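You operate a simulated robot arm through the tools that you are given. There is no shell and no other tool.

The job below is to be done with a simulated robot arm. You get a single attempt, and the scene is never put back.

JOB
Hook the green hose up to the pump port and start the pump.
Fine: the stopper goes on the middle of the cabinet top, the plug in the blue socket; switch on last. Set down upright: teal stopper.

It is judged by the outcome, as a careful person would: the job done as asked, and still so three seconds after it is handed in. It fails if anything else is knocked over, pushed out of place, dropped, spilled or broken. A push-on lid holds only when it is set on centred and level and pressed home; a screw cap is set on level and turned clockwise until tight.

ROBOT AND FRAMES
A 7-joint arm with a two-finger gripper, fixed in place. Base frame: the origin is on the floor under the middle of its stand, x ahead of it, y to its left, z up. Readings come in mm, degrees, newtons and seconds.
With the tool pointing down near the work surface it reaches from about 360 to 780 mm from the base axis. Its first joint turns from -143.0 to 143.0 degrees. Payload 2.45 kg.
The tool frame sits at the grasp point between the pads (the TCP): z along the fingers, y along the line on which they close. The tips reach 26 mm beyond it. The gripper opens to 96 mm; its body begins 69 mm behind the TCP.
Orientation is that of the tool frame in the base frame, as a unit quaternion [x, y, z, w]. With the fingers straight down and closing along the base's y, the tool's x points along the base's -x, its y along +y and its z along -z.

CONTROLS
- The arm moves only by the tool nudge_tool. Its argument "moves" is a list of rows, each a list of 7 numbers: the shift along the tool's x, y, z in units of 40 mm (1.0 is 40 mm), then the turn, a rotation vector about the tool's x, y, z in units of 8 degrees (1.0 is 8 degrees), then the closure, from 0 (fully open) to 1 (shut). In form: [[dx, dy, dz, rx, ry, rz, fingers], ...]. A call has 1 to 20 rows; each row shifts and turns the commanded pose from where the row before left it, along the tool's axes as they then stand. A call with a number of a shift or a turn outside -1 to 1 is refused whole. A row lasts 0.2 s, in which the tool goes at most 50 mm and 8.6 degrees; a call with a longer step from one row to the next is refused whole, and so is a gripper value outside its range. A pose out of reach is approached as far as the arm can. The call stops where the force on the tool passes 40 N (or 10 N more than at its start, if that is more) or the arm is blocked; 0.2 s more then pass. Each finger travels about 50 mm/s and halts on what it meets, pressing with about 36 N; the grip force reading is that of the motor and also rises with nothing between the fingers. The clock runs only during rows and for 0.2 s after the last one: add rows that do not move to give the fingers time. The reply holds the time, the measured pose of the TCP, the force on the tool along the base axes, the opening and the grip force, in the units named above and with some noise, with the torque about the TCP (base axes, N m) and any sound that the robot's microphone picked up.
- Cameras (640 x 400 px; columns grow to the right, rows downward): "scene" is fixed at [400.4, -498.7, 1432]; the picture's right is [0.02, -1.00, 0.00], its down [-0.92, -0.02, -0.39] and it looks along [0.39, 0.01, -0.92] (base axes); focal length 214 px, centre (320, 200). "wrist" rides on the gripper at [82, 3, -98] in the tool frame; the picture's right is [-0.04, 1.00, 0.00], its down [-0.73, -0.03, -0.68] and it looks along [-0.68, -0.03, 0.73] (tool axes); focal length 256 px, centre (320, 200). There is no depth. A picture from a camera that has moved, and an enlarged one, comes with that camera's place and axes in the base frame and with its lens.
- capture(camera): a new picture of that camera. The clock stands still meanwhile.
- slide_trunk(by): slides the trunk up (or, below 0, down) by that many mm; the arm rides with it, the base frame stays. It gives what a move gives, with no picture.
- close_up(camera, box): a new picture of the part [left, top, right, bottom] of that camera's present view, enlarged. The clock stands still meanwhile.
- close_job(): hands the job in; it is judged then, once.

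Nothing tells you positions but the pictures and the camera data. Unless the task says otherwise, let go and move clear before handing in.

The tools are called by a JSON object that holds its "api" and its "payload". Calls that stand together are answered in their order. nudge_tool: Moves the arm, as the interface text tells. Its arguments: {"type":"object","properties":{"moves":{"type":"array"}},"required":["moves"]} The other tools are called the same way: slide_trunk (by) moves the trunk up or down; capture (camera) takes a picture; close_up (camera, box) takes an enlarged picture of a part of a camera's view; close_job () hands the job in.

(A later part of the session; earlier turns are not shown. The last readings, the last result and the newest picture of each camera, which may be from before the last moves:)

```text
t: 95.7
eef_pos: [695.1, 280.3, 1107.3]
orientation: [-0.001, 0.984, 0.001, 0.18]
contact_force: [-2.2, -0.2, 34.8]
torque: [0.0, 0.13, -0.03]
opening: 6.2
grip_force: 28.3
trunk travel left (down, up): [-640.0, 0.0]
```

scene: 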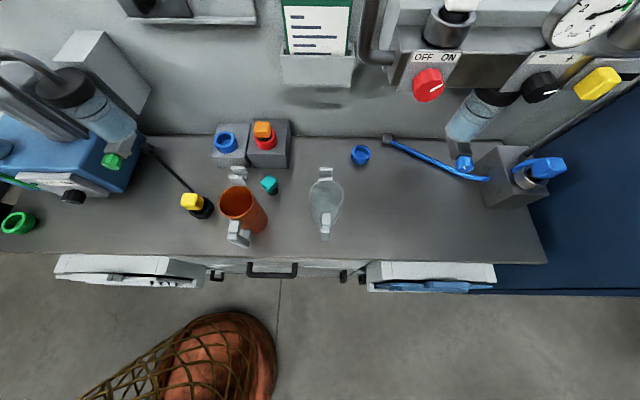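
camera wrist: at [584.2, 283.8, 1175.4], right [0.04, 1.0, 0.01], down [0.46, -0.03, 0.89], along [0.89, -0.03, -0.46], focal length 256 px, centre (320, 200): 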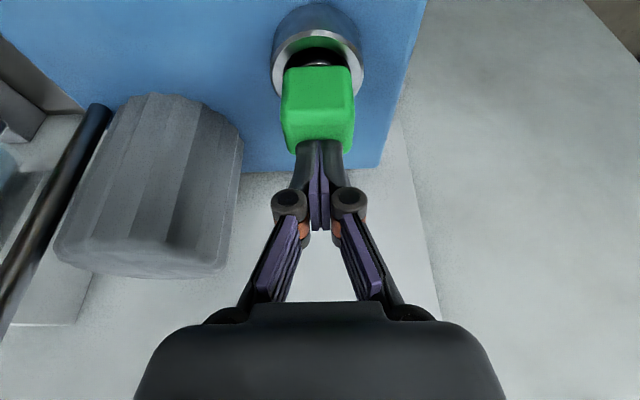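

Pressed with over 40 N and it doesn't move further, so it's home. I'll lift off and look at how it sits.

{"api": "nudge_tool", "payload": {"moves": [[-0.15, 0, -0.411, 0, 0.06, 0, 1], [-0.299, 0, -0.8225, 0, 0, 0, 1], [0, 0, 0, 0, 0, 0, 1]]}}

{"api": "close_up", "payload": {"camera": "wrist", "box": [260, 0, 400, 120]}}

{"api": "close_up", "payload": {"camera": "scene", "box": [0, 110, 10, 170]}}

```text
t: 96.5
eef_pos: [694.7, 281.5, 1158.7]
orientation: [-0.001, 0.985, 0.002, 0.172]
contact_force: [0.4, -0.8, 0.3]
torque: [-0.02, -0.01, 0.0]
opening: 0.1
grip_force: 28.1
trunk travel left (down, up): [-640.0, 0.0]
```

```text
3.33 times, centred on (330, 60) of wrist
camera zoom: at [584.4, 284.3, 1223.2], right [0.04, 1.0, 0.02], down [0.46, -0.03, 0.89], along [0.89, -0.02, -0.46], focal length 853 px, centre (287, 667)
```

zoom: 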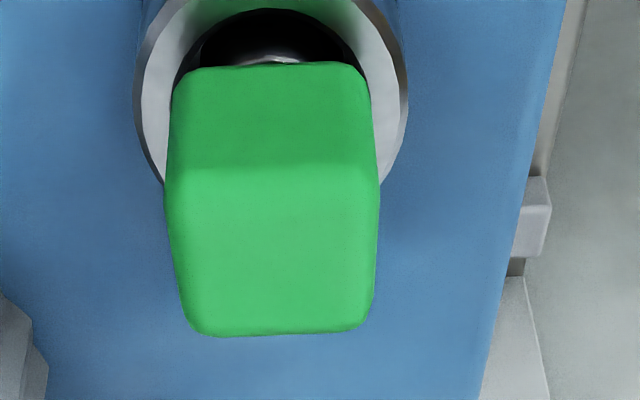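

```text
6.67 times, centred on (5, 140) of scene
camera zoom: at [400.4, -498.7, 1432.0], right [0.02, -1.0, 0.0], down [-0.92, -0.02, -0.39], along [0.39, 0.01, -0.92], focal length 1430 px, centre (2420, 600)
```

zoom: 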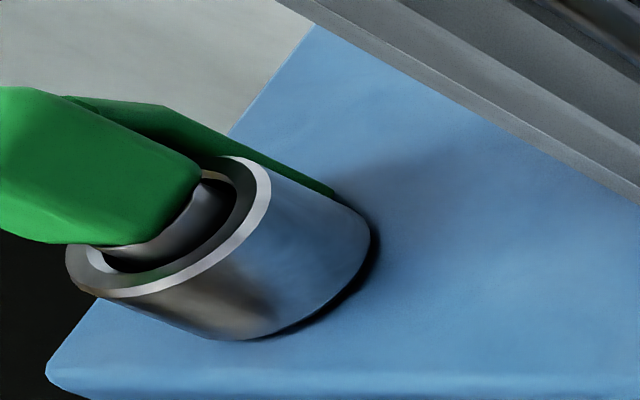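

{"api": "close_up", "payload": {"camera": "scene", "box": [0, 125, 2, 169]}}

```text
9.09 times, centred on (1, 147) of scene
camera zoom: at [400.4, -498.7, 1432.0], right [0.02, -1.0, 0.0], down [-0.92, -0.02, -0.39], along [0.39, 0.01, -0.92], focal length 1950 px, centre (3220, 682)
```

zoom: 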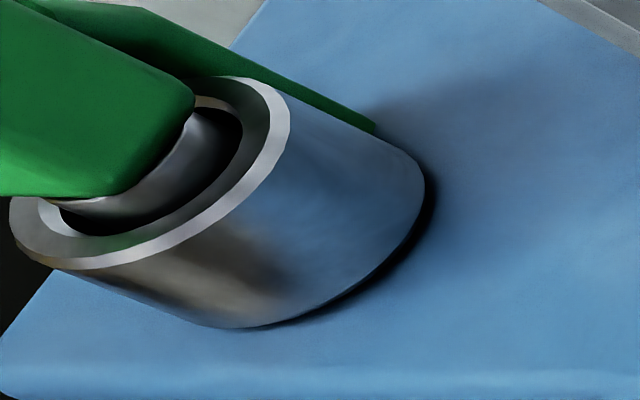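

The plug is home but sits about 2 mm off-centre toward the back. I'll re-grip it and centre it.

{"api": "nudge_tool", "payload": {"moves": [[0, 0, 0, 0, 0, 0, 0.3], [0, 0, 0, 0, 0, 0, 0.3], [0, 0, 0, 0, 0, 0, 0.3], [0, 0, 0, 0, 0, 0, 0.3], [0.264, -0.02, 0.726, 0, 0, 0, 0.3], [0.264, 0, 0.726, 0, 0, 0, 0.3], [0.264, 0, 0.726, 0, 0, 0, 0.3], [0, 0, 0, 0, 0, 0, 0.3]]}}

{"api": "close_up", "payload": {"camera": "wrist", "box": [220, 60, 420, 260]}}

```text
t: 98.3
eef_pos: [697.5, 280.0, 1064.2]
orientation: [0.0, 0.985, 0.001, 0.173]
contact_force: [-0.1, -0.6, -0.8]
torque: [0.02, 0.0, -0.01]
opening: 67.3
grip_force: 0.0
trunk travel left (down, up): [-640.0, 0.0]
```

```text
2.00 times, centred on (320, 160) of wrist
camera zoom: at [586.4, 282.7, 1129.0], right [0.04, 1.0, 0.02], down [0.46, -0.03, 0.89], along [0.89, -0.03, -0.46], focal length 512 px, centre (320, 280)
```

zoom: 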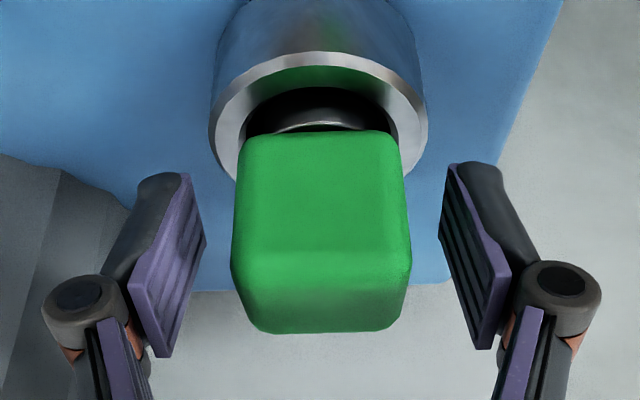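

{"api": "nudge_tool", "payload": {"moves": [[0, 0, 0, 0, 0, 0, 1], [0, 0, 0, 0, 0, 0, 1], [0, 0, 0, 0, 0, 0, 1], [0, 0, 0, 0, 0, 0, 1], [0.0282, 0, -0.0103, 0, 0, 0, 1], [0.0282, 0, -0.0103, 0, 0, 0, 1], [0, 0, 0, 0, 0, 0, 1]]}}

{"api": "close_up", "payload": {"camera": "wrist", "box": [220, 60, 420, 260]}}

{"api": "close_up", "payload": {"camera": "scene", "box": [0, 125, 2, 169]}}

```text
t: 99.9
eef_pos: [692.9, 278.8, 1064.3]
orientation: [0.0, 0.985, 0.001, 0.172]
contact_force: [0.1, -1.0, 1.4]
torque: [-0.05, 0.01, 0.0]
opening: 39.3
grip_force: 35.8
trunk travel left (down, up): [-640.0, 0.0]
```

```text
2.00 times, centred on (320, 160) of wrist
camera zoom: at [582.3, 282.1, 1129.5], right [0.04, 1.0, 0.01], down [0.46, -0.03, 0.89], along [0.89, -0.03, -0.46], focal length 512 px, centre (320, 280)
```

zoom: 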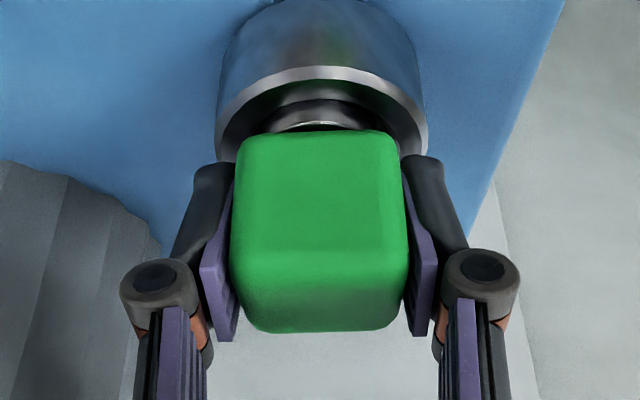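

```text
9.09 times, centred on (1, 147) of scene
camera zoom: at [400.4, -498.7, 1432.0], right [0.02, -1.0, 0.0], down [-0.92, -0.02, -0.39], along [0.39, 0.01, -0.92], focal length 1950 px, centre (3220, 682)
```

zoom: 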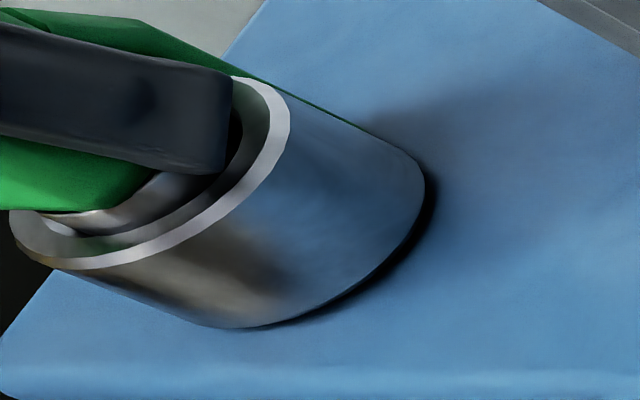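

It's centred now. I'll press lightly again and release.

{"api": "nudge_tool", "payload": {"moves": [[0.0128, 0, 0.035, 0, 0, 0, 1], [0, 0, 0, 0, 0, 0, 1], [0, 0, 0, 0, 0, 0, 0.5], [0, 0, 0, 0, 0, 0, 0.3], [0, 0, 0, 0, 0, 0, 0.3], [-0.15, 0, -0.411, 0, 0, 0, 0.3], [-0.299, 0, -0.8225, 0, 0, 0, 0.3], [-0.25, 0, -0.7, 0, 0, 0, 0.3]]}}

{"api": "capture", "payload": {"camera": "wrist"}}

{"api": "close_up", "payload": {"camera": "scene", "box": [0, 125, 2, 169]}}

```text
t: 101.7
eef_pos: [692.3, 279.9, 1142.3]
orientation: [-0.001, 0.985, 0.001, 0.173]
contact_force: [0.0, 0.0, -1.0]
torque: [0.02, 0.0, 0.01]
opening: 67.3
grip_force: 0.1
trunk travel left (down, up): [-640.0, 0.0]
```

```text
taken
camera wrist: at [582.6, 282.9, 1208.8], right [0.04, 1.0, 0.02], down [0.46, -0.03, 0.89], along [0.89, -0.02, -0.46], focal length 256 px, centre (320, 200)
```

wrist: 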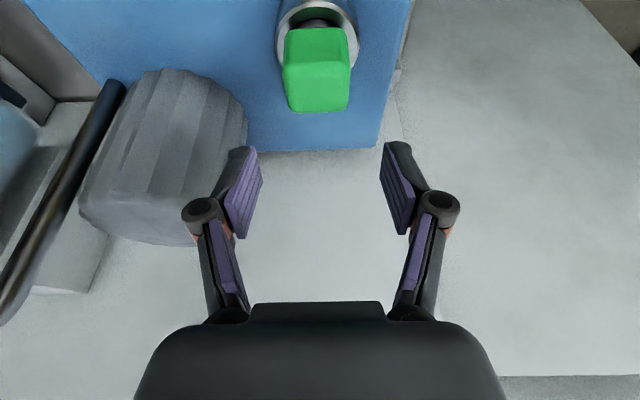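

```text
9.09 times, centred on (1, 147) of scene
camera zoom: at [400.4, -498.7, 1432.0], right [0.02, -1.0, 0.0], down [-0.92, -0.02, -0.39], along [0.39, 0.01, -0.92], focal length 1950 px, centre (3220, 682)
```

zoom: 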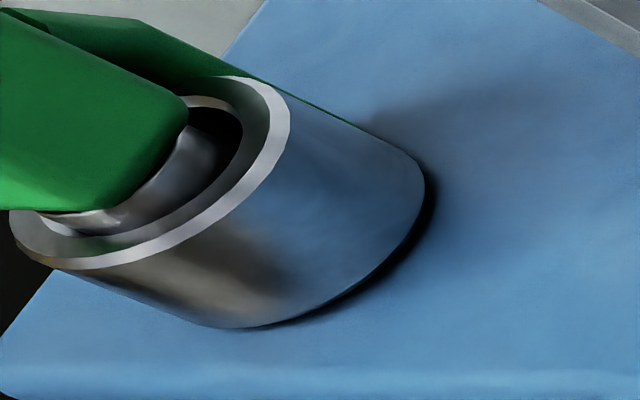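

The hose plug is centred, level and home in the port. Next is the yellow plug: I'll move over to look at it.

{"api": "nudge_tool", "payload": {"moves": [[0.7755, 0, -0.282, 0, 0, 0, 0.3], [0.7755, 0, -0.282, 0, 0, 0, 0.3], [0.7755, 0, -0.282, 0, 0, 0, 0.3], [0.7755, 0, -0.282, 0, 0, 0, 0.3], [0.114, -0.915, 0.0695, 0, 0, 0, 0.3], [0.114, -0.915, 0.0695, 0, 0, 0, 0.3], [0.114, -0.915, 0.0695, 0, 0, 0, 0.3], [0.114, -0.915, 0.0695, 0, 0, 0, 0.3], [0.114, -0.915, 0.0695, 0, 0, 0, 0.3], [0.114, -0.915, 0.0695, 0, 0, 0, 0.3], [0.114, -0.915, 0.0695, 0, 0, 0, 0.3], [0.114, -0.915, 0.0695, 0, 0, 0, 0.3], [0.114, -0.915, 0.0695, 0, 0, 0, 0.3], [0.114, -0.915, 0.0695, 0, 0, 0, 0.3], [0.114, -0.915, 0.0695, 0, 0, 0, 0.3], [0.114, -0.915, 0.0695, 0, 0, 0, 0.3]]}}

{"api": "capture", "payload": {"camera": "wrist"}}

{"api": "close_up", "payload": {"camera": "wrist", "box": [240, 40, 400, 160]}}

```text
t: 105.1
eef_pos: [520.9, -160.5, 1094.3]
orientation: [-0.001, 0.985, 0.001, 0.172]
contact_force: [1.2, 0.8, 0.0]
torque: [-0.04, 0.0, 0.03]
opening: 67.4
grip_force: 0.1
trunk travel left (down, up): [-640.0, 0.0]
```

```text
taken
camera wrist: at [409.4, -157.5, 1160.9], right [0.04, 1.0, 0.01], down [0.46, -0.03, 0.89], along [0.89, -0.02, -0.46], focal length 256 px, centre (320, 200)
```

wrist: 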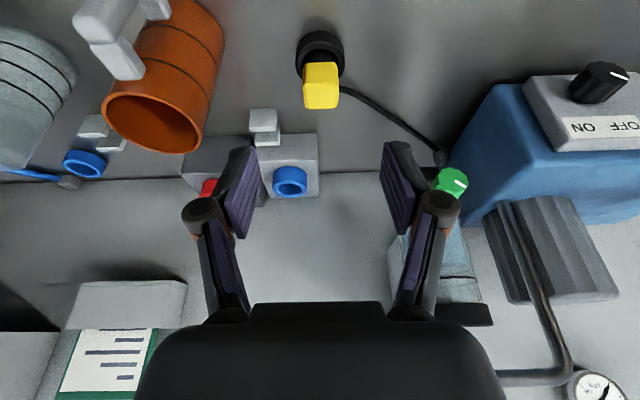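

```text
3.33 times, centred on (320, 100) of wrist
camera zoom: at [409.4, -157.5, 1160.9], right [0.04, 1.0, 0.01], down [0.46, -0.03, 0.89], along [0.89, -0.02, -0.46], focal length 853 px, centre (320, 533)
```

zoom: 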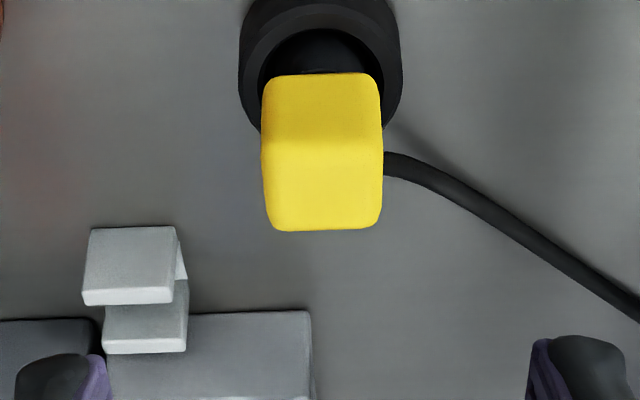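

The yellow plug is square to the axes, its head centre is near (609, -160, 913), and its cord leaves from the back face. I'll approach from above with the fingers partly open.

{"api": "nudge_tool", "payload": {"moves": [[-0.286, 0, 0.794, 0, -0.025, 0, 0.35], [-0.286, 0, 0.794, 0, 0, 0, 0.35], [-0.286, 0, 0.794, 0, 0, 0, 0.35], [-0.286, 0, 0.794, 0, 0, 0, 0.35], [0, 0, 0, 0, 0, 0, 0.35]]}}

{"api": "capture", "payload": {"camera": "wrist"}}

{"api": "close_up", "payload": {"camera": "wrist", "box": [240, 0, 400, 120]}}

```text
t: 106.3
eef_pos: [606.6, -159.9, 989.3]
orientation: [-0.001, 0.985, 0.002, 0.174]
contact_force: [0.3, -0.5, 0.0]
torque: [0.0, -0.01, 0.0]
opening: 62.3
grip_force: 0.1
trunk travel left (down, up): [-640.0, 0.0]
```

```text
taken
camera wrist: at [495.4, -157.6, 1054.4], right [0.04, 1.0, 0.02], down [0.46, -0.03, 0.89], along [0.89, -0.02, -0.46], focal length 256 px, centre (320, 200)
```

wrist: 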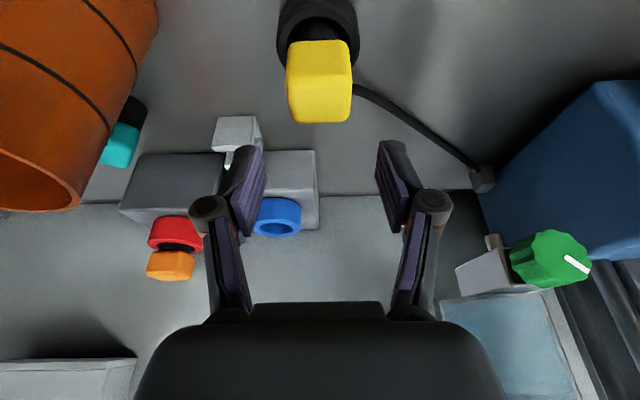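

```text
3.33 times, centred on (320, 60) of wrist
camera zoom: at [495.4, -157.6, 1054.4], right [0.04, 1.0, 0.02], down [0.46, -0.03, 0.89], along [0.89, -0.02, -0.46], focal length 853 px, centre (320, 667)
```

zoom: 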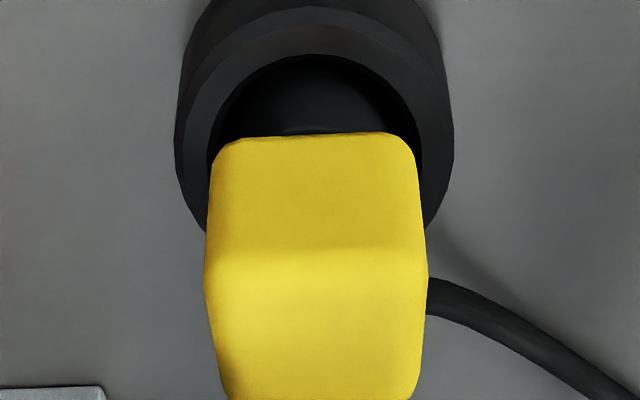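

{"api": "nudge_tool", "payload": {"moves": [[0.244, -0.003, 0.585, 0, 0, 0, 0.35], [0.244, -0.003, 0.585, 0, 0, 0, 0.35], [0.18, 0, 0.43, 0, 0, 0, 0.35], [0, 0, 0, 0, 0, 0, 0.35]]}}

{"api": "close_up", "payload": {"camera": "wrist", "box": [200, 50, 440, 230]}}

```text
t: 107.3
eef_pos: [606.0, -157.1, 920.2]
orientation: [-0.001, 0.985, 0.001, 0.175]
contact_force: [-0.3, 0.3, -1.0]
torque: [-0.01, 0.01, -0.01]
opening: 62.5
grip_force: 0.0
trunk travel left (down, up): [-640.0, 0.0]
```

```text
2.22 times, centred on (320, 140) of wrist
camera zoom: at [494.6, -155.3, 984.9], right [0.04, 1.0, 0.02], down [0.46, -0.03, 0.89], along [0.89, -0.02, -0.46], focal length 569 px, centre (320, 333)
```

zoom: 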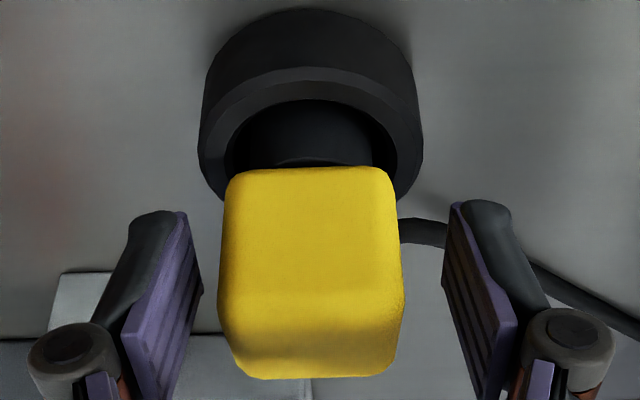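

{"api": "nudge_tool", "payload": {"moves": [[0.107, -0.065, 0.147, 0, 0, 0, 0.35], [0, 0, 0, 0, 0, 0, 0.35], [0, 0, 0, 0, 0, 0, 1], [0, 0, 0, 0, 0, 0, 1], [0, 0, 0, 0, 0, 0, 1], [0, 0, 0, 0, 0, 0, 1]]}}

{"api": "close_up", "payload": {"camera": "wrist", "box": [200, 50, 440, 230]}}

```text
t: 108.7
eef_pos: [603.1, -161.7, 913.2]
orientation: [-0.001, 0.985, 0.001, 0.175]
contact_force: [0.2, 0.9, 2.2]
torque: [-0.02, -0.01, 0.0]
opening: 39.2
grip_force: 36.5
trunk travel left (down, up): [-640.0, 0.0]
```

```text
2.22 times, centred on (320, 140) of wrist
camera zoom: at [492.4, -158.3, 978.3], right [0.04, 1.0, 0.02], down [0.46, -0.03, 0.89], along [0.89, -0.02, -0.46], focal length 569 px, centre (320, 333)
```

zoom: 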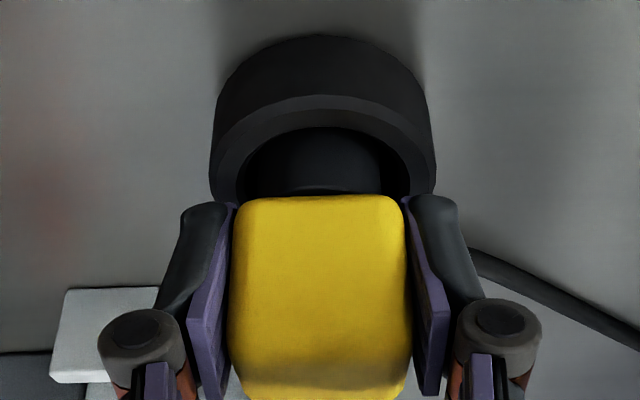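

Gripped at 39 mm. I'll lift it slowly out of the black holder.

{"api": "nudge_tool", "payload": {"moves": [[-0.0342, 0, -0.094, 0, 0, 0, 1], [-0.0342, 0, -0.094, 0, 0, 0, 1], [-0.0342, 0, -0.094, 0, 0, 0, 1], [-0.0342, 0, -0.094, 0, 0, 0, 1]]}}

{"api": "close_up", "payload": {"camera": "wrist", "box": [200, 50, 440, 230]}}

```text
t: 109.7
eef_pos: [601.6, -160.9, 929.5]
orientation: [-0.001, 0.985, 0.001, 0.173]
contact_force: [0.8, -1.0, -0.4]
torque: [0.0, -0.01, 0.02]
opening: 39.2
grip_force: 36.2
trunk travel left (down, up): [-640.0, 0.0]
```

```text
2.22 times, centred on (320, 140) of wrist
camera zoom: at [491.3, -157.6, 994.5], right [0.04, 1.0, 0.02], down [0.46, -0.03, 0.89], along [0.89, -0.02, -0.46], focal length 569 px, centre (320, 333)
```

zoom: 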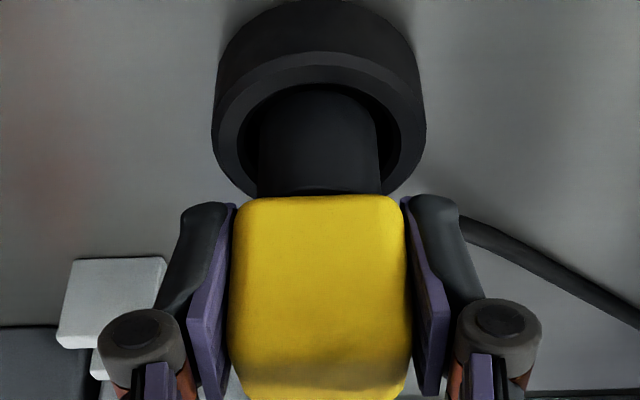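

{"api": "nudge_tool", "payload": {"moves": [[-0.0684, 0, -0.188, 0, 0, 0, 1], [-0.0684, 0, -0.188, 0, 0, 0, 1], [-0.0684, 0, -0.188, 0, 0, 0, 1], [-0.0684, 0, -0.188, 0, 0, 0, 1], [-0.188, 0, -0.517, 0, 0, 0, 1], [-0.188, 0, -0.517, 0, 0, 0, 1]]}}

{"api": "capture", "payload": {"camera": "wrist"}}

{"api": "close_up", "payload": {"camera": "scene", "box": [120, 100, 320, 240]}}

```text
t: 111.1
eef_pos: [601.8, -164.5, 1008.8]
orientation: [-0.001, 0.985, 0.002, 0.175]
contact_force: [-0.7, -0.4, -1.1]
torque: [-0.01, 0.0, 0.03]
opening: 39.5
grip_force: 36.1
trunk travel left (down, up): [-640.0, 0.0]
```

```text
taken
camera wrist: at [491.7, -160.3, 1073.3], right [0.04, 1.0, 0.02], down [0.46, -0.03, 0.89], along [0.89, -0.02, -0.46], focal length 256 px, centre (320, 200)
```

wrist: 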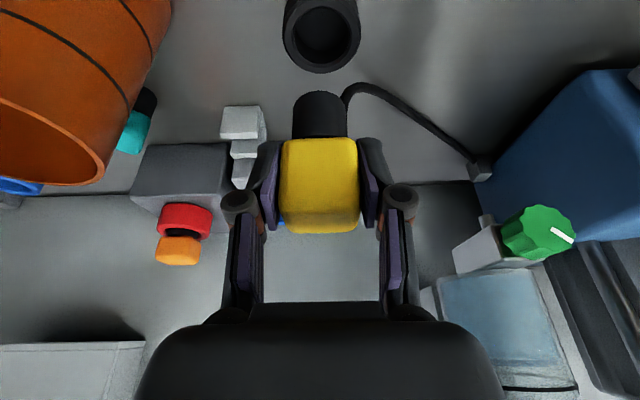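

```text
2.86 times, centred on (220, 170) of scene
camera zoom: at [400.4, -498.7, 1432.0], right [0.02, -1.0, 0.0], down [-0.92, -0.02, -0.39], along [0.39, 0.01, -0.92], focal length 613 px, centre (606, 286)
```

zoom: 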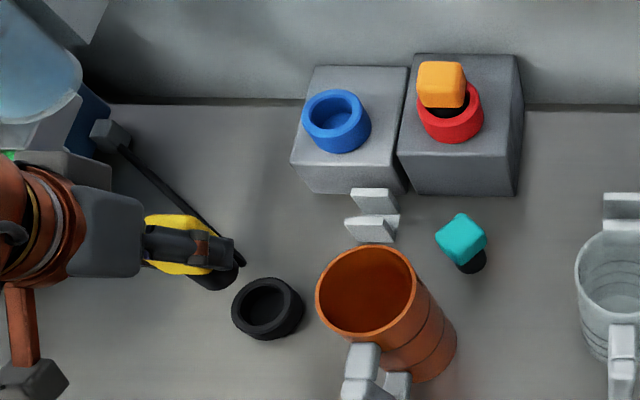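

The yellow plug is free. The blue socket's rim works out consistently at (792, -218.5, 937.5) from three views. I'll carry the plug there at a safe height.

{"api": "nudge_tool", "payload": {"moves": [[-0.903, -0.27, 0.217, 0, 0, 0, 1], [-0.903, -0.27, 0.217, 0, 0, 0, 1], [-0.903, -0.27, 0.217, 0, 0, 0, 1], [-0.903, -0.27, 0.217, 0, 0, 0, 1], [-0.85, -0.27, 0.2, 0, 0, 0, 1], [0, 0, 0, 0, 0, 0, 1]]}}

{"api": "capture", "payload": {"camera": "wrist"}}

{"api": "close_up", "payload": {"camera": "scene", "box": [170, 90, 290, 180]}}

```text
t: 112.5
eef_pos: [788.0, -218.4, 1027.1]
orientation: [-0.001, 0.985, 0.001, 0.175]
contact_force: [-0.1, -0.4, -1.0]
torque: [-0.01, 0.03, 0.01]
opening: 38.9
grip_force: 35.9
trunk travel left (down, up): [-640.0, 0.0]
```

```text
taken
camera wrist: at [677.0, -214.8, 1092.4], right [0.04, 1.0, 0.02], down [0.46, -0.03, 0.89], along [0.89, -0.02, -0.46], focal length 256 px, centre (320, 200)
```

wrist: 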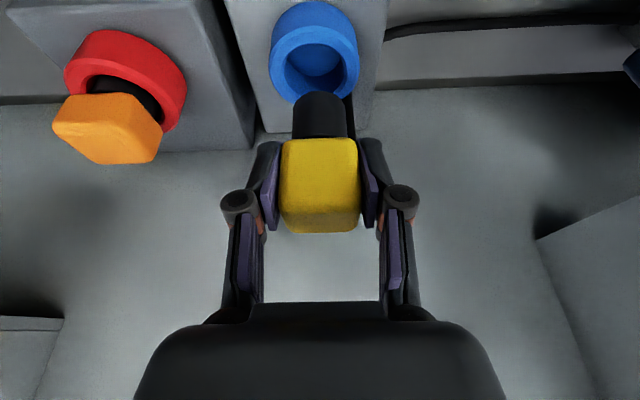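

```text
4.44 times, centred on (230, 135) of scene
camera zoom: at [400.4, -498.7, 1432.0], right [0.02, -1.0, 0.0], down [-0.92, -0.02, -0.39], along [0.39, 0.01, -0.92], focal length 953 px, centre (720, 489)
```

zoom: 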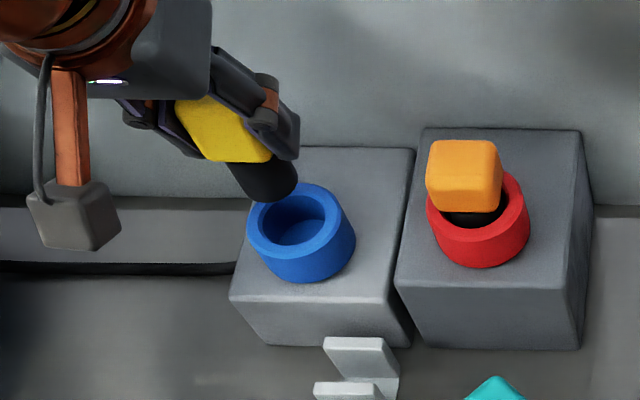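

{"api": "close_up", "payload": {"camera": "wrist", "box": [240, 0, 400, 120]}}

```text
3.33 times, centred on (320, 60) of wrist
camera zoom: at [677.0, -214.8, 1092.4], right [0.04, 1.0, 0.02], down [0.46, -0.03, 0.89], along [0.89, -0.02, -0.46], focal length 853 px, centre (320, 667)
```

zoom: 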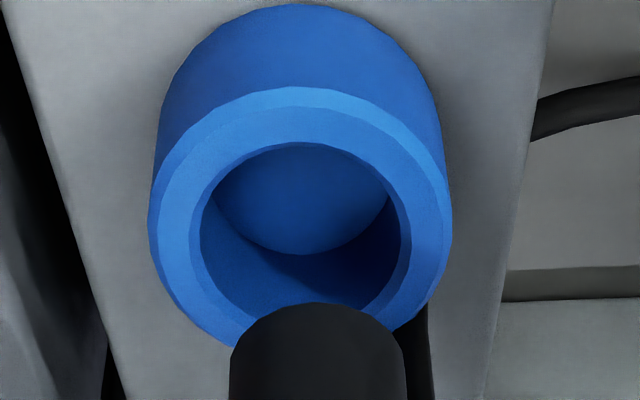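

{"api": "nudge_tool", "payload": {"moves": [[0.1163, -0.0213, 0.29, 0, 0, 0, 1], [0.1163, -0.0213, 0.29, 0, 0, 0, 1], [0, 0, 0, 0, 0, 0, 1]]}}

{"api": "close_up", "payload": {"camera": "wrist", "box": [240, 20, 400, 140]}}

{"api": "close_up", "payload": {"camera": "scene", "box": [190, 105, 270, 165]}}

```text
t: 113.3
eef_pos: [784.1, -220.9, 1003.6]
orientation: [0.0, 0.985, 0.001, 0.174]
contact_force: [-0.3, -0.5, -0.3]
torque: [0.05, 0.0, 0.0]
opening: 39.4
grip_force: 36.1
trunk travel left (down, up): [-640.0, 0.0]
```

```text
3.33 times, centred on (320, 80) of wrist
camera zoom: at [673.6, -216.8, 1068.1], right [0.04, 1.0, 0.02], down [0.46, -0.03, 0.89], along [0.89, -0.02, -0.46], focal length 853 px, centre (320, 600)
```

zoom: 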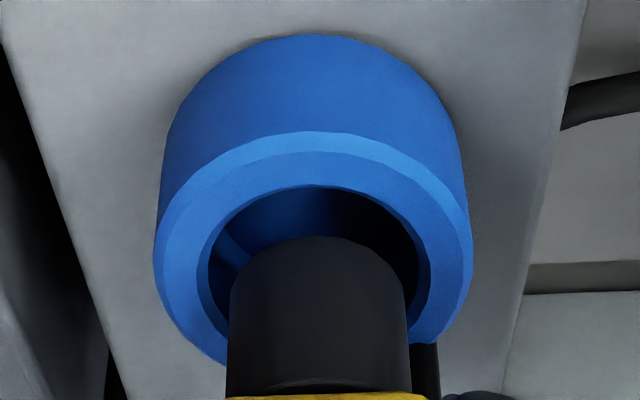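

```text
6.67 times, centred on (230, 135) of scene
camera zoom: at [400.4, -498.7, 1432.0], right [0.02, -1.0, 0.0], down [-0.92, -0.02, -0.39], along [0.39, 0.01, -0.92], focal length 1430 px, centre (920, 633)
```

zoom: 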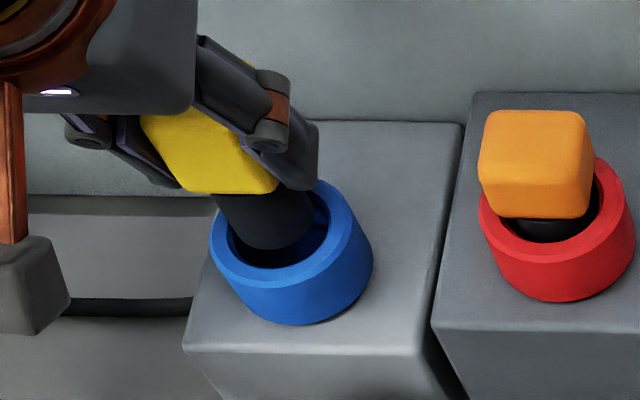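

{"api": "nudge_tool", "payload": {"moves": [[0.0, -0.03, 0.16, 0, 0, 0, 1], [0, 0, 0, 0, 0, 0, 1]]}}

{"api": "close_up", "payload": {"camera": "wrist", "box": [240, 20, 400, 140]}}

{"api": "close_up", "payload": {"camera": "scene", "box": [200, 115, 250, 155]}}

```text
t: 113.9
eef_pos: [787.3, -219.5, 996.6]
orientation: [-0.001, 0.985, 0.001, 0.174]
contact_force: [-0.1, 0.2, -0.6]
torque: [-0.01, -0.01, -0.04]
opening: 39.1
grip_force: 36.6
trunk travel left (down, up): [-640.0, 0.0]
```

```text
3.33 times, centred on (320, 80) of wrist
camera zoom: at [675.5, -216.6, 1062.2], right [0.04, 1.0, 0.02], down [0.46, -0.03, 0.89], along [0.89, -0.02, -0.46], focal length 853 px, centre (320, 600)
```

zoom: 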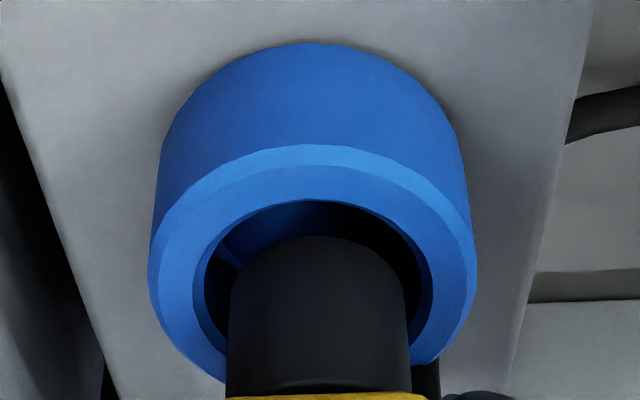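

```text
10.00 times, centred on (225, 135) of scene
camera zoom: at [400.4, -498.7, 1432.0], right [0.02, -1.0, 0.0], down [-0.92, -0.02, -0.39], along [0.39, 0.01, -0.92], focal length 2145 px, centre (1270, 850)
```

zoom: 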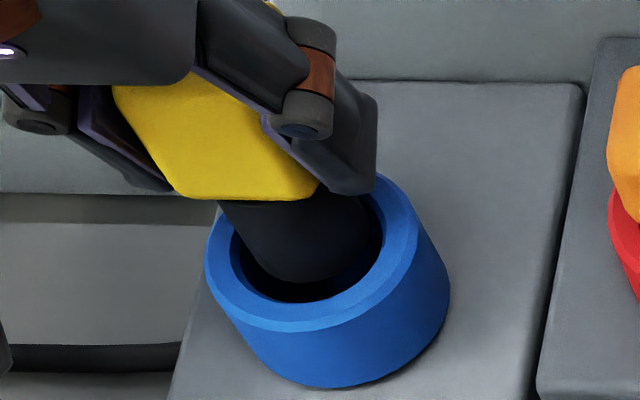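

The plug is aligned with the blue socket within about a millimetre. I'll lower it in.

{"api": "nudge_tool", "payload": {"moves": [[0.0342, -0.015, 0.094, 0, 0, 0, 1], [0.0342, 0, 0.094, 0, 0, 0, 1], [0.0342, 0, 0.094, 0, 0, 0, 1], [0, 0, 0, 0, 0, 0, 1]]}}

{"api": "close_up", "payload": {"camera": "wrist", "box": [240, 40, 400, 160]}}

```text
t: 114.9
eef_pos: [786.6, -219.5, 982.8]
orientation: [0.001, 0.985, 0.0, 0.173]
contact_force: [-0.3, -0.6, -1.2]
torque: [-0.04, 0.02, -0.01]
opening: 39.2
grip_force: 35.3
trunk travel left (down, up): [-640.0, 0.0]
```

```text
3.33 times, centred on (320, 100) of wrist
camera zoom: at [675.2, -217.2, 1048.9], right [0.04, 1.0, 0.02], down [0.46, -0.03, 0.89], along [0.89, -0.02, -0.46], focal length 853 px, centre (320, 533)
```

zoom: 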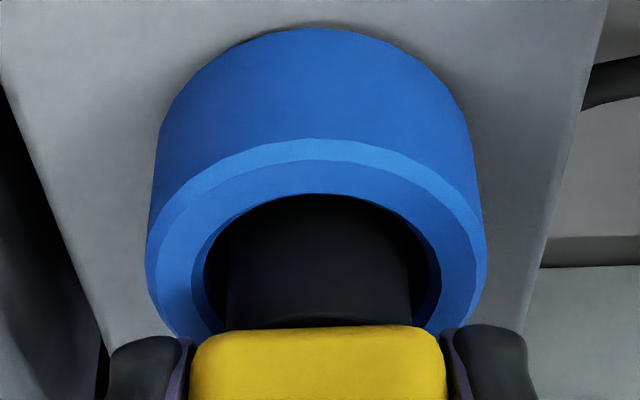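

{"api": "nudge_tool", "payload": {"moves": [[0.0342, 0, 0.094, 0, 0, 0, 1], [0.0342, 0, 0.094, 0, 0, 0, 1], [0, 0, 0, 0, 0, 0, 1]]}}

{"api": "nudge_tool", "payload": {"moves": [[0.0171, 0, 0.047, 0, 0, 0, 1], [0.0171, 0, 0.047, 0, 0, 0, 1], [0, 0, 0, 0, 0, 0, 1]]}}

{"api": "close_up", "payload": {"camera": "wrist", "box": [220, 60, 420, 220]}}

{"api": "close_up", "payload": {"camera": "scene", "box": [200, 115, 250, 155]}}

```text
t: 115.7
eef_pos: [787.5, -218.6, 975.2]
orientation: [-0.001, 0.985, 0.002, 0.174]
contact_force: [0.4, 0.0, -0.6]
torque: [-0.01, 0.01, 0.03]
opening: 39.2
grip_force: 35.7
trunk travel left (down, up): [-640.0, 0.0]
```

```text
t: 116.5
eef_pos: [786.4, -218.7, 972.6]
orientation: [-0.001, 0.984, 0.001, 0.176]
contact_force: [1.8, -1.3, 12.5]
torque: [0.0, -0.1, 0.02]
opening: 39.3
grip_force: 35.8
trunk travel left (down, up): [-640.0, 0.0]
```

```text
2.50 times, centred on (320, 140) of wrist
camera zoom: at [675.3, -215.7, 1037.9], right [0.04, 1.0, 0.01], down [0.45, -0.03, 0.89], along [0.89, -0.03, -0.45], focal length 640 px, centre (320, 350)
```

zoom: 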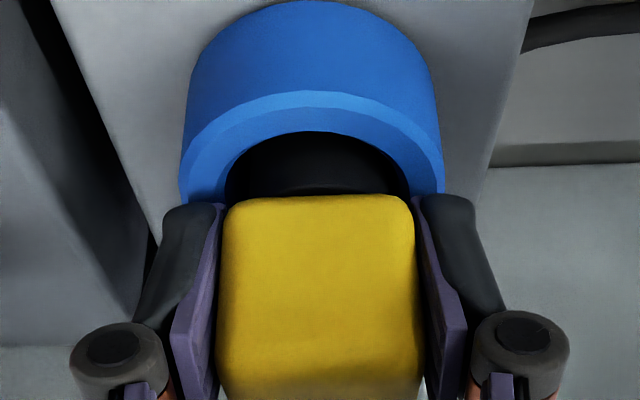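

```text
10.00 times, centred on (225, 135) of scene
camera zoom: at [400.4, -498.7, 1432.0], right [0.02, -1.0, 0.0], down [-0.92, -0.02, -0.39], along [0.39, 0.01, -0.92], focal length 2145 px, centre (1270, 850)
```

zoom: 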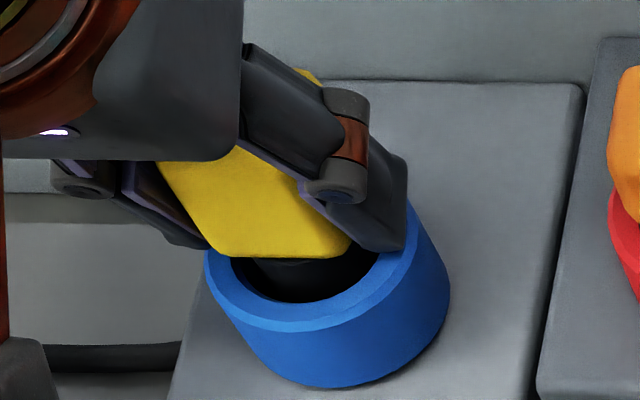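

{"api": "nudge_tool", "payload": {"moves": [[0.0086, 0, 0.0235, 0, 0, 0, 1], [0, 0, 0, 0, 0, 0, 1]]}}

{"api": "nudge_tool", "payload": {"moves": [[0.0086, 0, 0.0235, 0, 0, 0, 1], [0, 0, 0, 0, 0, 0, 1]]}}

{"api": "nudge_tool", "payload": {"moves": [[0.0086, 0, 0.0235, 0, 0, 0, 1], [0, 0, 0, 0, 0, 0, 1]]}}

{"api": "close_up", "payload": {"camera": "wrist", "box": [220, 60, 420, 220]}}

```text
t: 117.1
eef_pos: [787.0, -219.3, 972.7]
orientation: [0.0, 0.984, 0.0, 0.177]
contact_force: [4.9, -1.8, 24.6]
torque: [-0.1, -0.32, -0.01]
opening: 39.2
grip_force: 36.6
trunk travel left (down, up): [-640.0, 0.0]
```

```text
t: 117.7
eef_pos: [786.6, -218.2, 971.8]
orientation: [-0.001, 0.984, 0.001, 0.176]
contact_force: [8.3, -1.1, 30.7]
torque: [-0.04, -0.53, -0.04]
opening: 39.5
grip_force: 35.7
trunk travel left (down, up): [-640.0, 0.0]
```

```text
t: 118.3
eef_pos: [786.4, -219.3, 969.6]
orientation: [0.0, 0.984, 0.0, 0.175]
contact_force: [3.4, 1.9, 32.4]
torque: [-0.03, -0.3, 0.05]
opening: 39.5
grip_force: 35.9
trunk travel left (down, up): [-640.0, 0.0]
```

```text
2.50 times, centred on (320, 140) of wrist
camera zoom: at [674.5, -215.9, 1034.8], right [0.04, 1.0, 0.02], down [0.45, -0.03, 0.89], along [0.89, -0.02, -0.45], focal length 640 px, centre (320, 350)
```

zoom: 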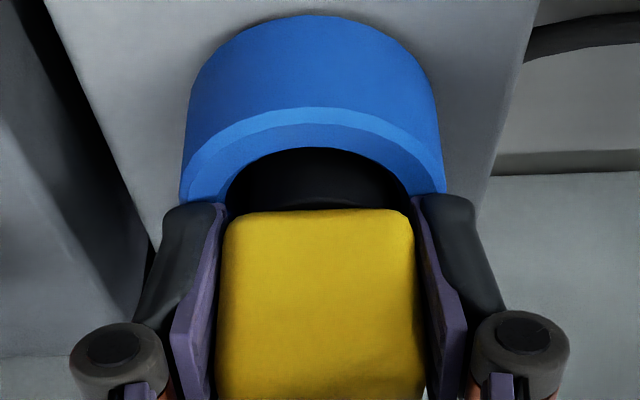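

It's bottomed with 32 N. I'll release, rise, and compare its seat with the orange plug in the red socket.

{"api": "nudge_tool", "payload": {"moves": [[-0.0128, 0, -0.035, 0, 0, 0, 1], [0, 0, 0, 0, 0, 0, 0.5], [0, 0, 0, 0, 0, 0, 0.3], [0, 0, 0, 0, 0, 0, 0.3], [-0.15, 0, -0.411, 0, 0, 0, 0.3], [-0.25, 0, -0.6875, 0, 0, 0, 0.3], [-0.2, 0, -0.55, 0, 0, 0, 0.3], [0, 0, 0, 0, 0, 0, 1], [0, 0, 0, 0, 0, 0, 1], [0, 0, 0, 0, 0, 0, 1], [0, 0, 0, 0, 0, 0, 1]]}}

{"api": "capture", "payload": {"camera": "wrist"}}

{"api": "close_up", "payload": {"camera": "scene", "box": [200, 105, 300, 180]}}

```text
t: 120.7
eef_pos: [785.5, -220.9, 1039.6]
orientation: [-0.001, 0.985, 0.001, 0.174]
contact_force: [-0.2, -0.1, 0.4]
torque: [0.01, -0.01, 0.0]
opening: 0.0
grip_force: 23.4
trunk travel left (down, up): [-640.0, 0.0]
```

```text
taken
camera wrist: at [675.7, -217.2, 1104.7], right [0.04, 1.0, 0.02], down [0.46, -0.03, 0.89], along [0.89, -0.02, -0.46], focal length 256 px, centre (320, 200)
```

wrist: 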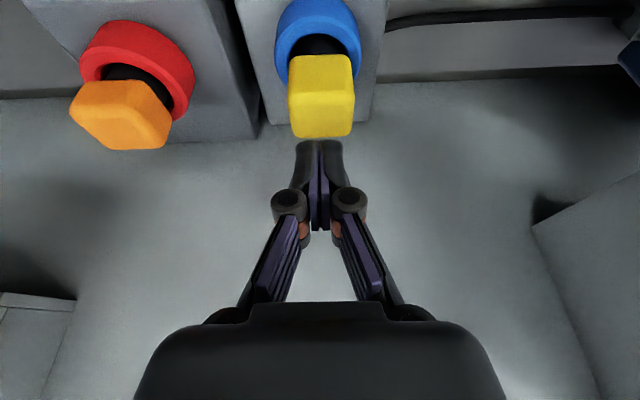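

```text
5.33 times, centred on (250, 142) of scene
camera zoom: at [400.4, -498.7, 1432.0], right [0.02, -1.0, 0.0], down [-0.92, -0.02, -0.39], along [0.39, 0.01, -0.92], focal length 1144 px, centre (693, 507)
```

zoom: 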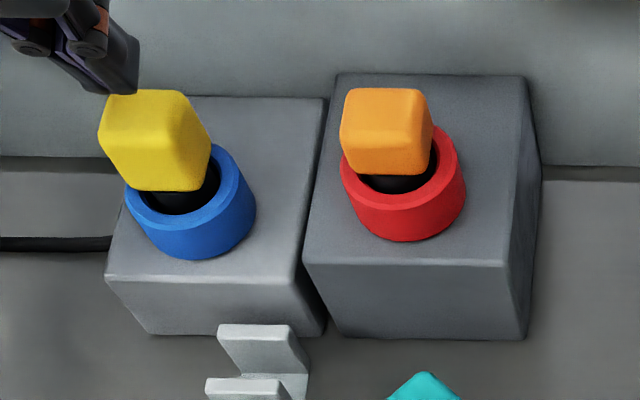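

Its seat looks just like the orange plug in the red socket. I'll press on its head with closed fingers to make sure it's home.

{"api": "nudge_tool", "payload": {"moves": [[-0.0128, 0.04, 0.404, 0, 0, 0, 1], [0.0171, 0, 0.047, 0, 0, 0, 1], [0.0171, 0, 0.047, 0, 0, 0, 1], [0, 0, 0, 0, 0, 0, 1]]}}

{"api": "nudge_tool", "payload": {"moves": [[0.0171, 0, 0.047, 0, 0, 0, 1], [0, 0, 0, 0, 0, 0, 1]]}}

{"api": "nudge_tool", "payload": {"moves": [[0.0171, 0, 0.047, 0, 0, 0, 1], [0, 0, 0, 0, 0, 0, 1]]}}

```text
t: 121.7
eef_pos: [791.9, -217.3, 1020.8]
orientation: [-0.001, 0.985, 0.001, 0.175]
contact_force: [0.0, -0.2, -0.2]
torque: [-0.04, 0.01, -0.03]
opening: 0.0
grip_force: 28.1
trunk travel left (down, up): [-640.0, 0.0]
```

```text
t: 122.3
eef_pos: [791.6, -217.1, 1018.6]
orientation: [-0.001, 0.985, 0.0, 0.175]
contact_force: [0.7, 0.4, -0.1]
torque: [-0.02, -0.01, 0.03]
opening: 0.0
grip_force: 28.9
trunk travel left (down, up): [-640.0, 0.0]
```

```text
t: 122.9
eef_pos: [791.5, -217.9, 1018.0]
orientation: [-0.001, 0.985, 0.001, 0.175]
contact_force: [-1.6, 0.2, 8.3]
torque: [0.01, 0.05, 0.0]
opening: 6.3
grip_force: 28.4
trunk travel left (down, up): [-640.0, 0.0]
```

{"api": "nudge_tool", "payload": {"moves": [[0.0171, 0, 0.047, 0, 0, 0, 1], [0, 0, 0, 0, 0, 0, 1]]}}

{"api": "nudge_tool", "payload": {"moves": [[0.0171, 0, 0.047, 0, 0, 0, 1], [0, 0, 0, 0, 0, 0, 1]]}}

```text
t: 123.5
eef_pos: [791.5, -218.1, 1018.1]
orientation: [-0.001, 0.984, 0.001, 0.176]
contact_force: [-2.9, 0.2, 24.8]
torque: [0.0, 0.14, -0.01]
opening: 5.9
grip_force: 28.4
trunk travel left (down, up): [-640.0, 0.0]
```

```text
t: 124.1
eef_pos: [793.1, -218.9, 1017.7]
orientation: [-0.001, 0.984, 0.0, 0.179]
contact_force: [-5.9, 1.8, 19.8]
torque: [0.03, 0.19, -0.02]
opening: 5.9
grip_force: 28.8
trunk travel left (down, up): [-640.0, 0.0]
stopped in row 2: the force on the tool passed its limit at 40 N (the readings are from after the stop); the commanded pose is now the measured one
```

It holds firm at 40 N, so the plug is home. I'll lift off, back away and check.

{"api": "nudge_tool", "payload": {"moves": [[-0.15, 0, -0.411, 0, 0.06, 0, 1], [-0.299, 0, -0.8225, 0, 0, 0, 1], [0.75, 0, -0.27, 0, 0, 0, 1], [0.75, 0, -0.27, 0, 0, 0, 1], [0.75, 0, -0.27, 0, 0, 0, 1], [0.75, 0, -0.27, 0, 0, 0, 1], [0.75, 0, -0.27, 0, 0, 0, 1], [0.75, 0, -0.27, 0, 0, 0, 1], [0.75, 0, -0.27, 0, 0, 0, 1]]}}

{"api": "capture", "payload": {"camera": "wrist"}}

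{"api": "capture", "payload": {"camera": "scene"}}

{"api": "close_up", "payload": {"camera": "wrist", "box": [240, 60, 360, 200]}}

```text
t: 126.1
eef_pos: [570.4, -221.6, 1064.4]
orientation: [-0.001, 0.985, 0.001, 0.173]
contact_force: [0.9, -0.2, -0.5]
torque: [-0.01, 0.02, 0.01]
opening: 0.2
grip_force: 28.0
trunk travel left (down, up): [-640.0, 0.0]
```

```text
taken
camera wrist: at [458.9, -217.6, 1130.7], right [0.04, 1.0, 0.01], down [0.46, -0.03, 0.89], along [0.89, -0.02, -0.46], focal length 256 px, centre (320, 200)
```

wrist: 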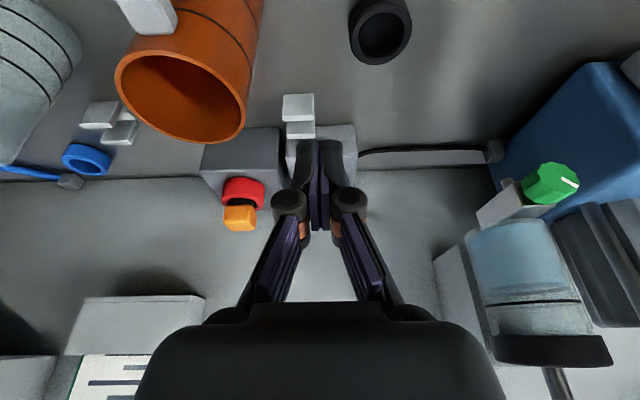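

```text
taken
```

scene: 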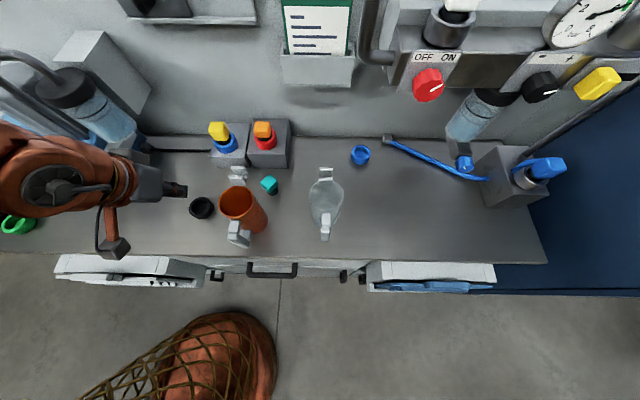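

```text
2.86 times, centred on (300, 130) of wrist
camera zoom: at [458.9, -217.6, 1130.7], right [0.04, 1.0, 0.01], down [0.46, -0.03, 0.89], along [0.89, -0.02, -0.46], focal length 731 px, centre (377, 400)
```

zoom: 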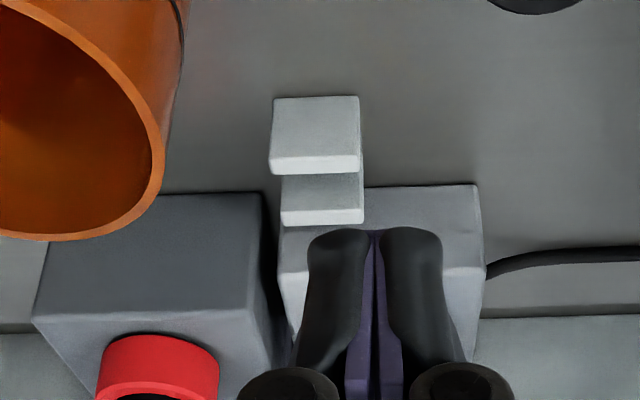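

Both connections look good and everything else is in place. Only the switch is left. I'll open the fingers and move in front of the pump knob for a frontal view.

{"api": "nudge_tool", "payload": {"moves": [[0.281, 0.915, 0.041, 0, 0, 0, 0.5], [0.281, 0.915, 0.041, 0, 0, 0, 0.25], [0.281, 0.915, 0.041, 0, 0, 0, 0.25], [0.281, 0.915, 0.041, 0, 0, 0, 0.25], [0.281, 0.915, 0.041, 0, 0, 0, 0.25], [0.281, 0.915, 0.041, 0, 0, 0, 0.25], [0.281, 0.915, 0.041, 0, 0, 0, 0.25], [0.281, 0.915, 0.041, 0, 0, 0, 0.25], [0.281, 0.915, 0.041, 0, 0, 0, 0.25], [0.281, 0.915, 0.041, 0, 0, 0, 0.25]]}}

{"api": "capture", "payload": {"camera": "wrist"}}

{"api": "close_up", "payload": {"camera": "wrist", "box": [250, 100, 410, 220]}}

```text
t: 128.3
eef_pos: [471.8, 147.0, 1015.2]
orientation: [-0.001, 0.985, 0.001, 0.173]
contact_force: [-0.4, -0.7, -0.1]
torque: [0.02, 0.03, 0.02]
opening: 72.0
grip_force: 0.0
trunk travel left (down, up): [-640.0, 0.0]
```

```text
taken
camera wrist: at [361.4, 150.8, 1080.2], right [0.04, 1.0, 0.02], down [0.46, -0.03, 0.89], along [0.89, -0.03, -0.46], focal length 256 px, centre (320, 200)
```

wrist: 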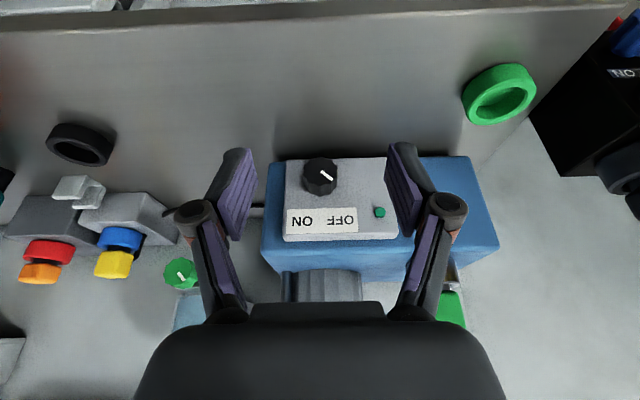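

```text
3.33 times, centred on (330, 160) of wrist
camera zoom: at [361.4, 150.8, 1080.2], right [0.04, 1.0, 0.02], down [0.46, -0.03, 0.89], along [0.89, -0.03, -0.46], focal length 853 px, centre (287, 333)
```

zoom: 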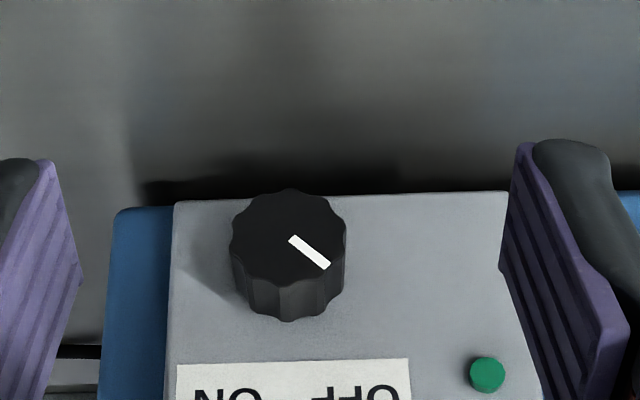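

The frontal view puts the knob face at (598, 145, 925), about 39 mm across, with its mark about 49° left of up. I'll bring the tool down in front of it and tilt it to 60° so I can grip the knob from the front.

{"api": "nudge_tool", "payload": {"moves": [[-0.585, -0.025, 0.879, 0, 0, 0, 0.25], [-0.585, -0.025, 0.879, 0, 0, 0, 0.25], [0, 0, 0, 0, -1, 0, 0.25], [0, 0, 0, 0, -1, 0, 0.25], [0, 0, 0, 0, -1, 0, 0.25], [0, 0, 0, 0, -1, 0, 0.25], [0, 0, 0, 0, -1, 0, 0.25], [0, 0, 0, 0, 0, 0, 0.25]]}}

{"api": "capture", "payload": {"camera": "wrist"}}

{"api": "capture", "payload": {"camera": "scene"}}

```text
t: 130.1
eef_pos: [562.6, 176.0, 1018.7]
orientation: [-0.001, 0.883, 0.001, 0.469]
contact_force: [-0.4, -0.1, 0.4]
torque: [0.01, 0.0, -0.03]
opening: 72.3
grip_force: 0.1
out of reach, approached as far as the arm can: row 6, 7
trunk travel left (down, up): [-640.0, 0.0]
```

```text
taken
camera wrist: at [435.3, 180.5, 1006.8], right [0.02, 1.0, 0.03], down [-0.15, -0.03, 0.99], along [0.99, -0.03, 0.15], focal length 256 px, centre (320, 200)
```

wrist: 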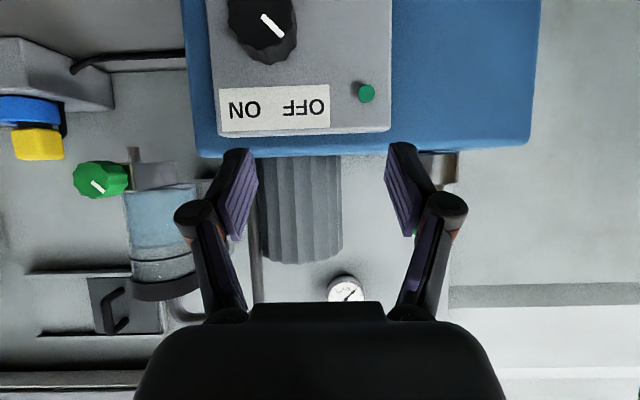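

```text
taken
```

scene: 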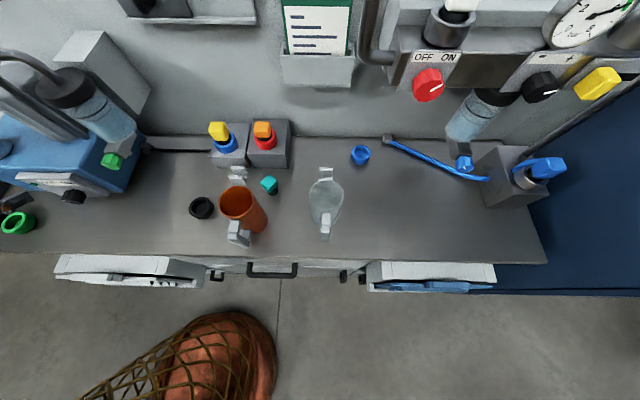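

The arm can't fold that far with the trunk at the top. I'll back off and lower the trunk in steps while keeping the hand up, to get a better posture for the knob.

{"api": "nudge_tool", "payload": {"moves": [[0, 0, 0, 0, 1, 0, 0.25], [0, 0, 0, 0, 1, 0, 0.25], [0, 0, 0, 0, 1, 0, 0.25], [0.16, -0.25, -0.69, 0, 0, 0, 0.25], [0.16, -0.25, -0.69, 0, 0, 0, 0.25], [0.16, -0.25, -0.69, 0, 0, 0, 0.25]]}}

{"api": "slide_trunk", "payload": {"by": -100}}

```text
t: 131.5
eef_pos: [503.3, 147.7, 1079.1]
orientation: [0.0, 0.962, 0.0, 0.274]
contact_force: [0.4, -0.8, -0.4]
torque: [0.02, 0.0, 0.0]
opening: 71.9
grip_force: 0.1
trunk travel left (down, up): [-640.0, 0.0]
```

```text
t: 132.8
eef_pos: [504.0, 147.9, 979.5]
orientation: [-0.001, 0.962, 0.001, 0.274]
contact_force: [0.2, 0.2, -0.7]
torque: [0.01, -0.01, -0.01]
opening: 71.9
grip_force: 0.1
trunk travel left (down, up): [-540.0, 100.0]
```

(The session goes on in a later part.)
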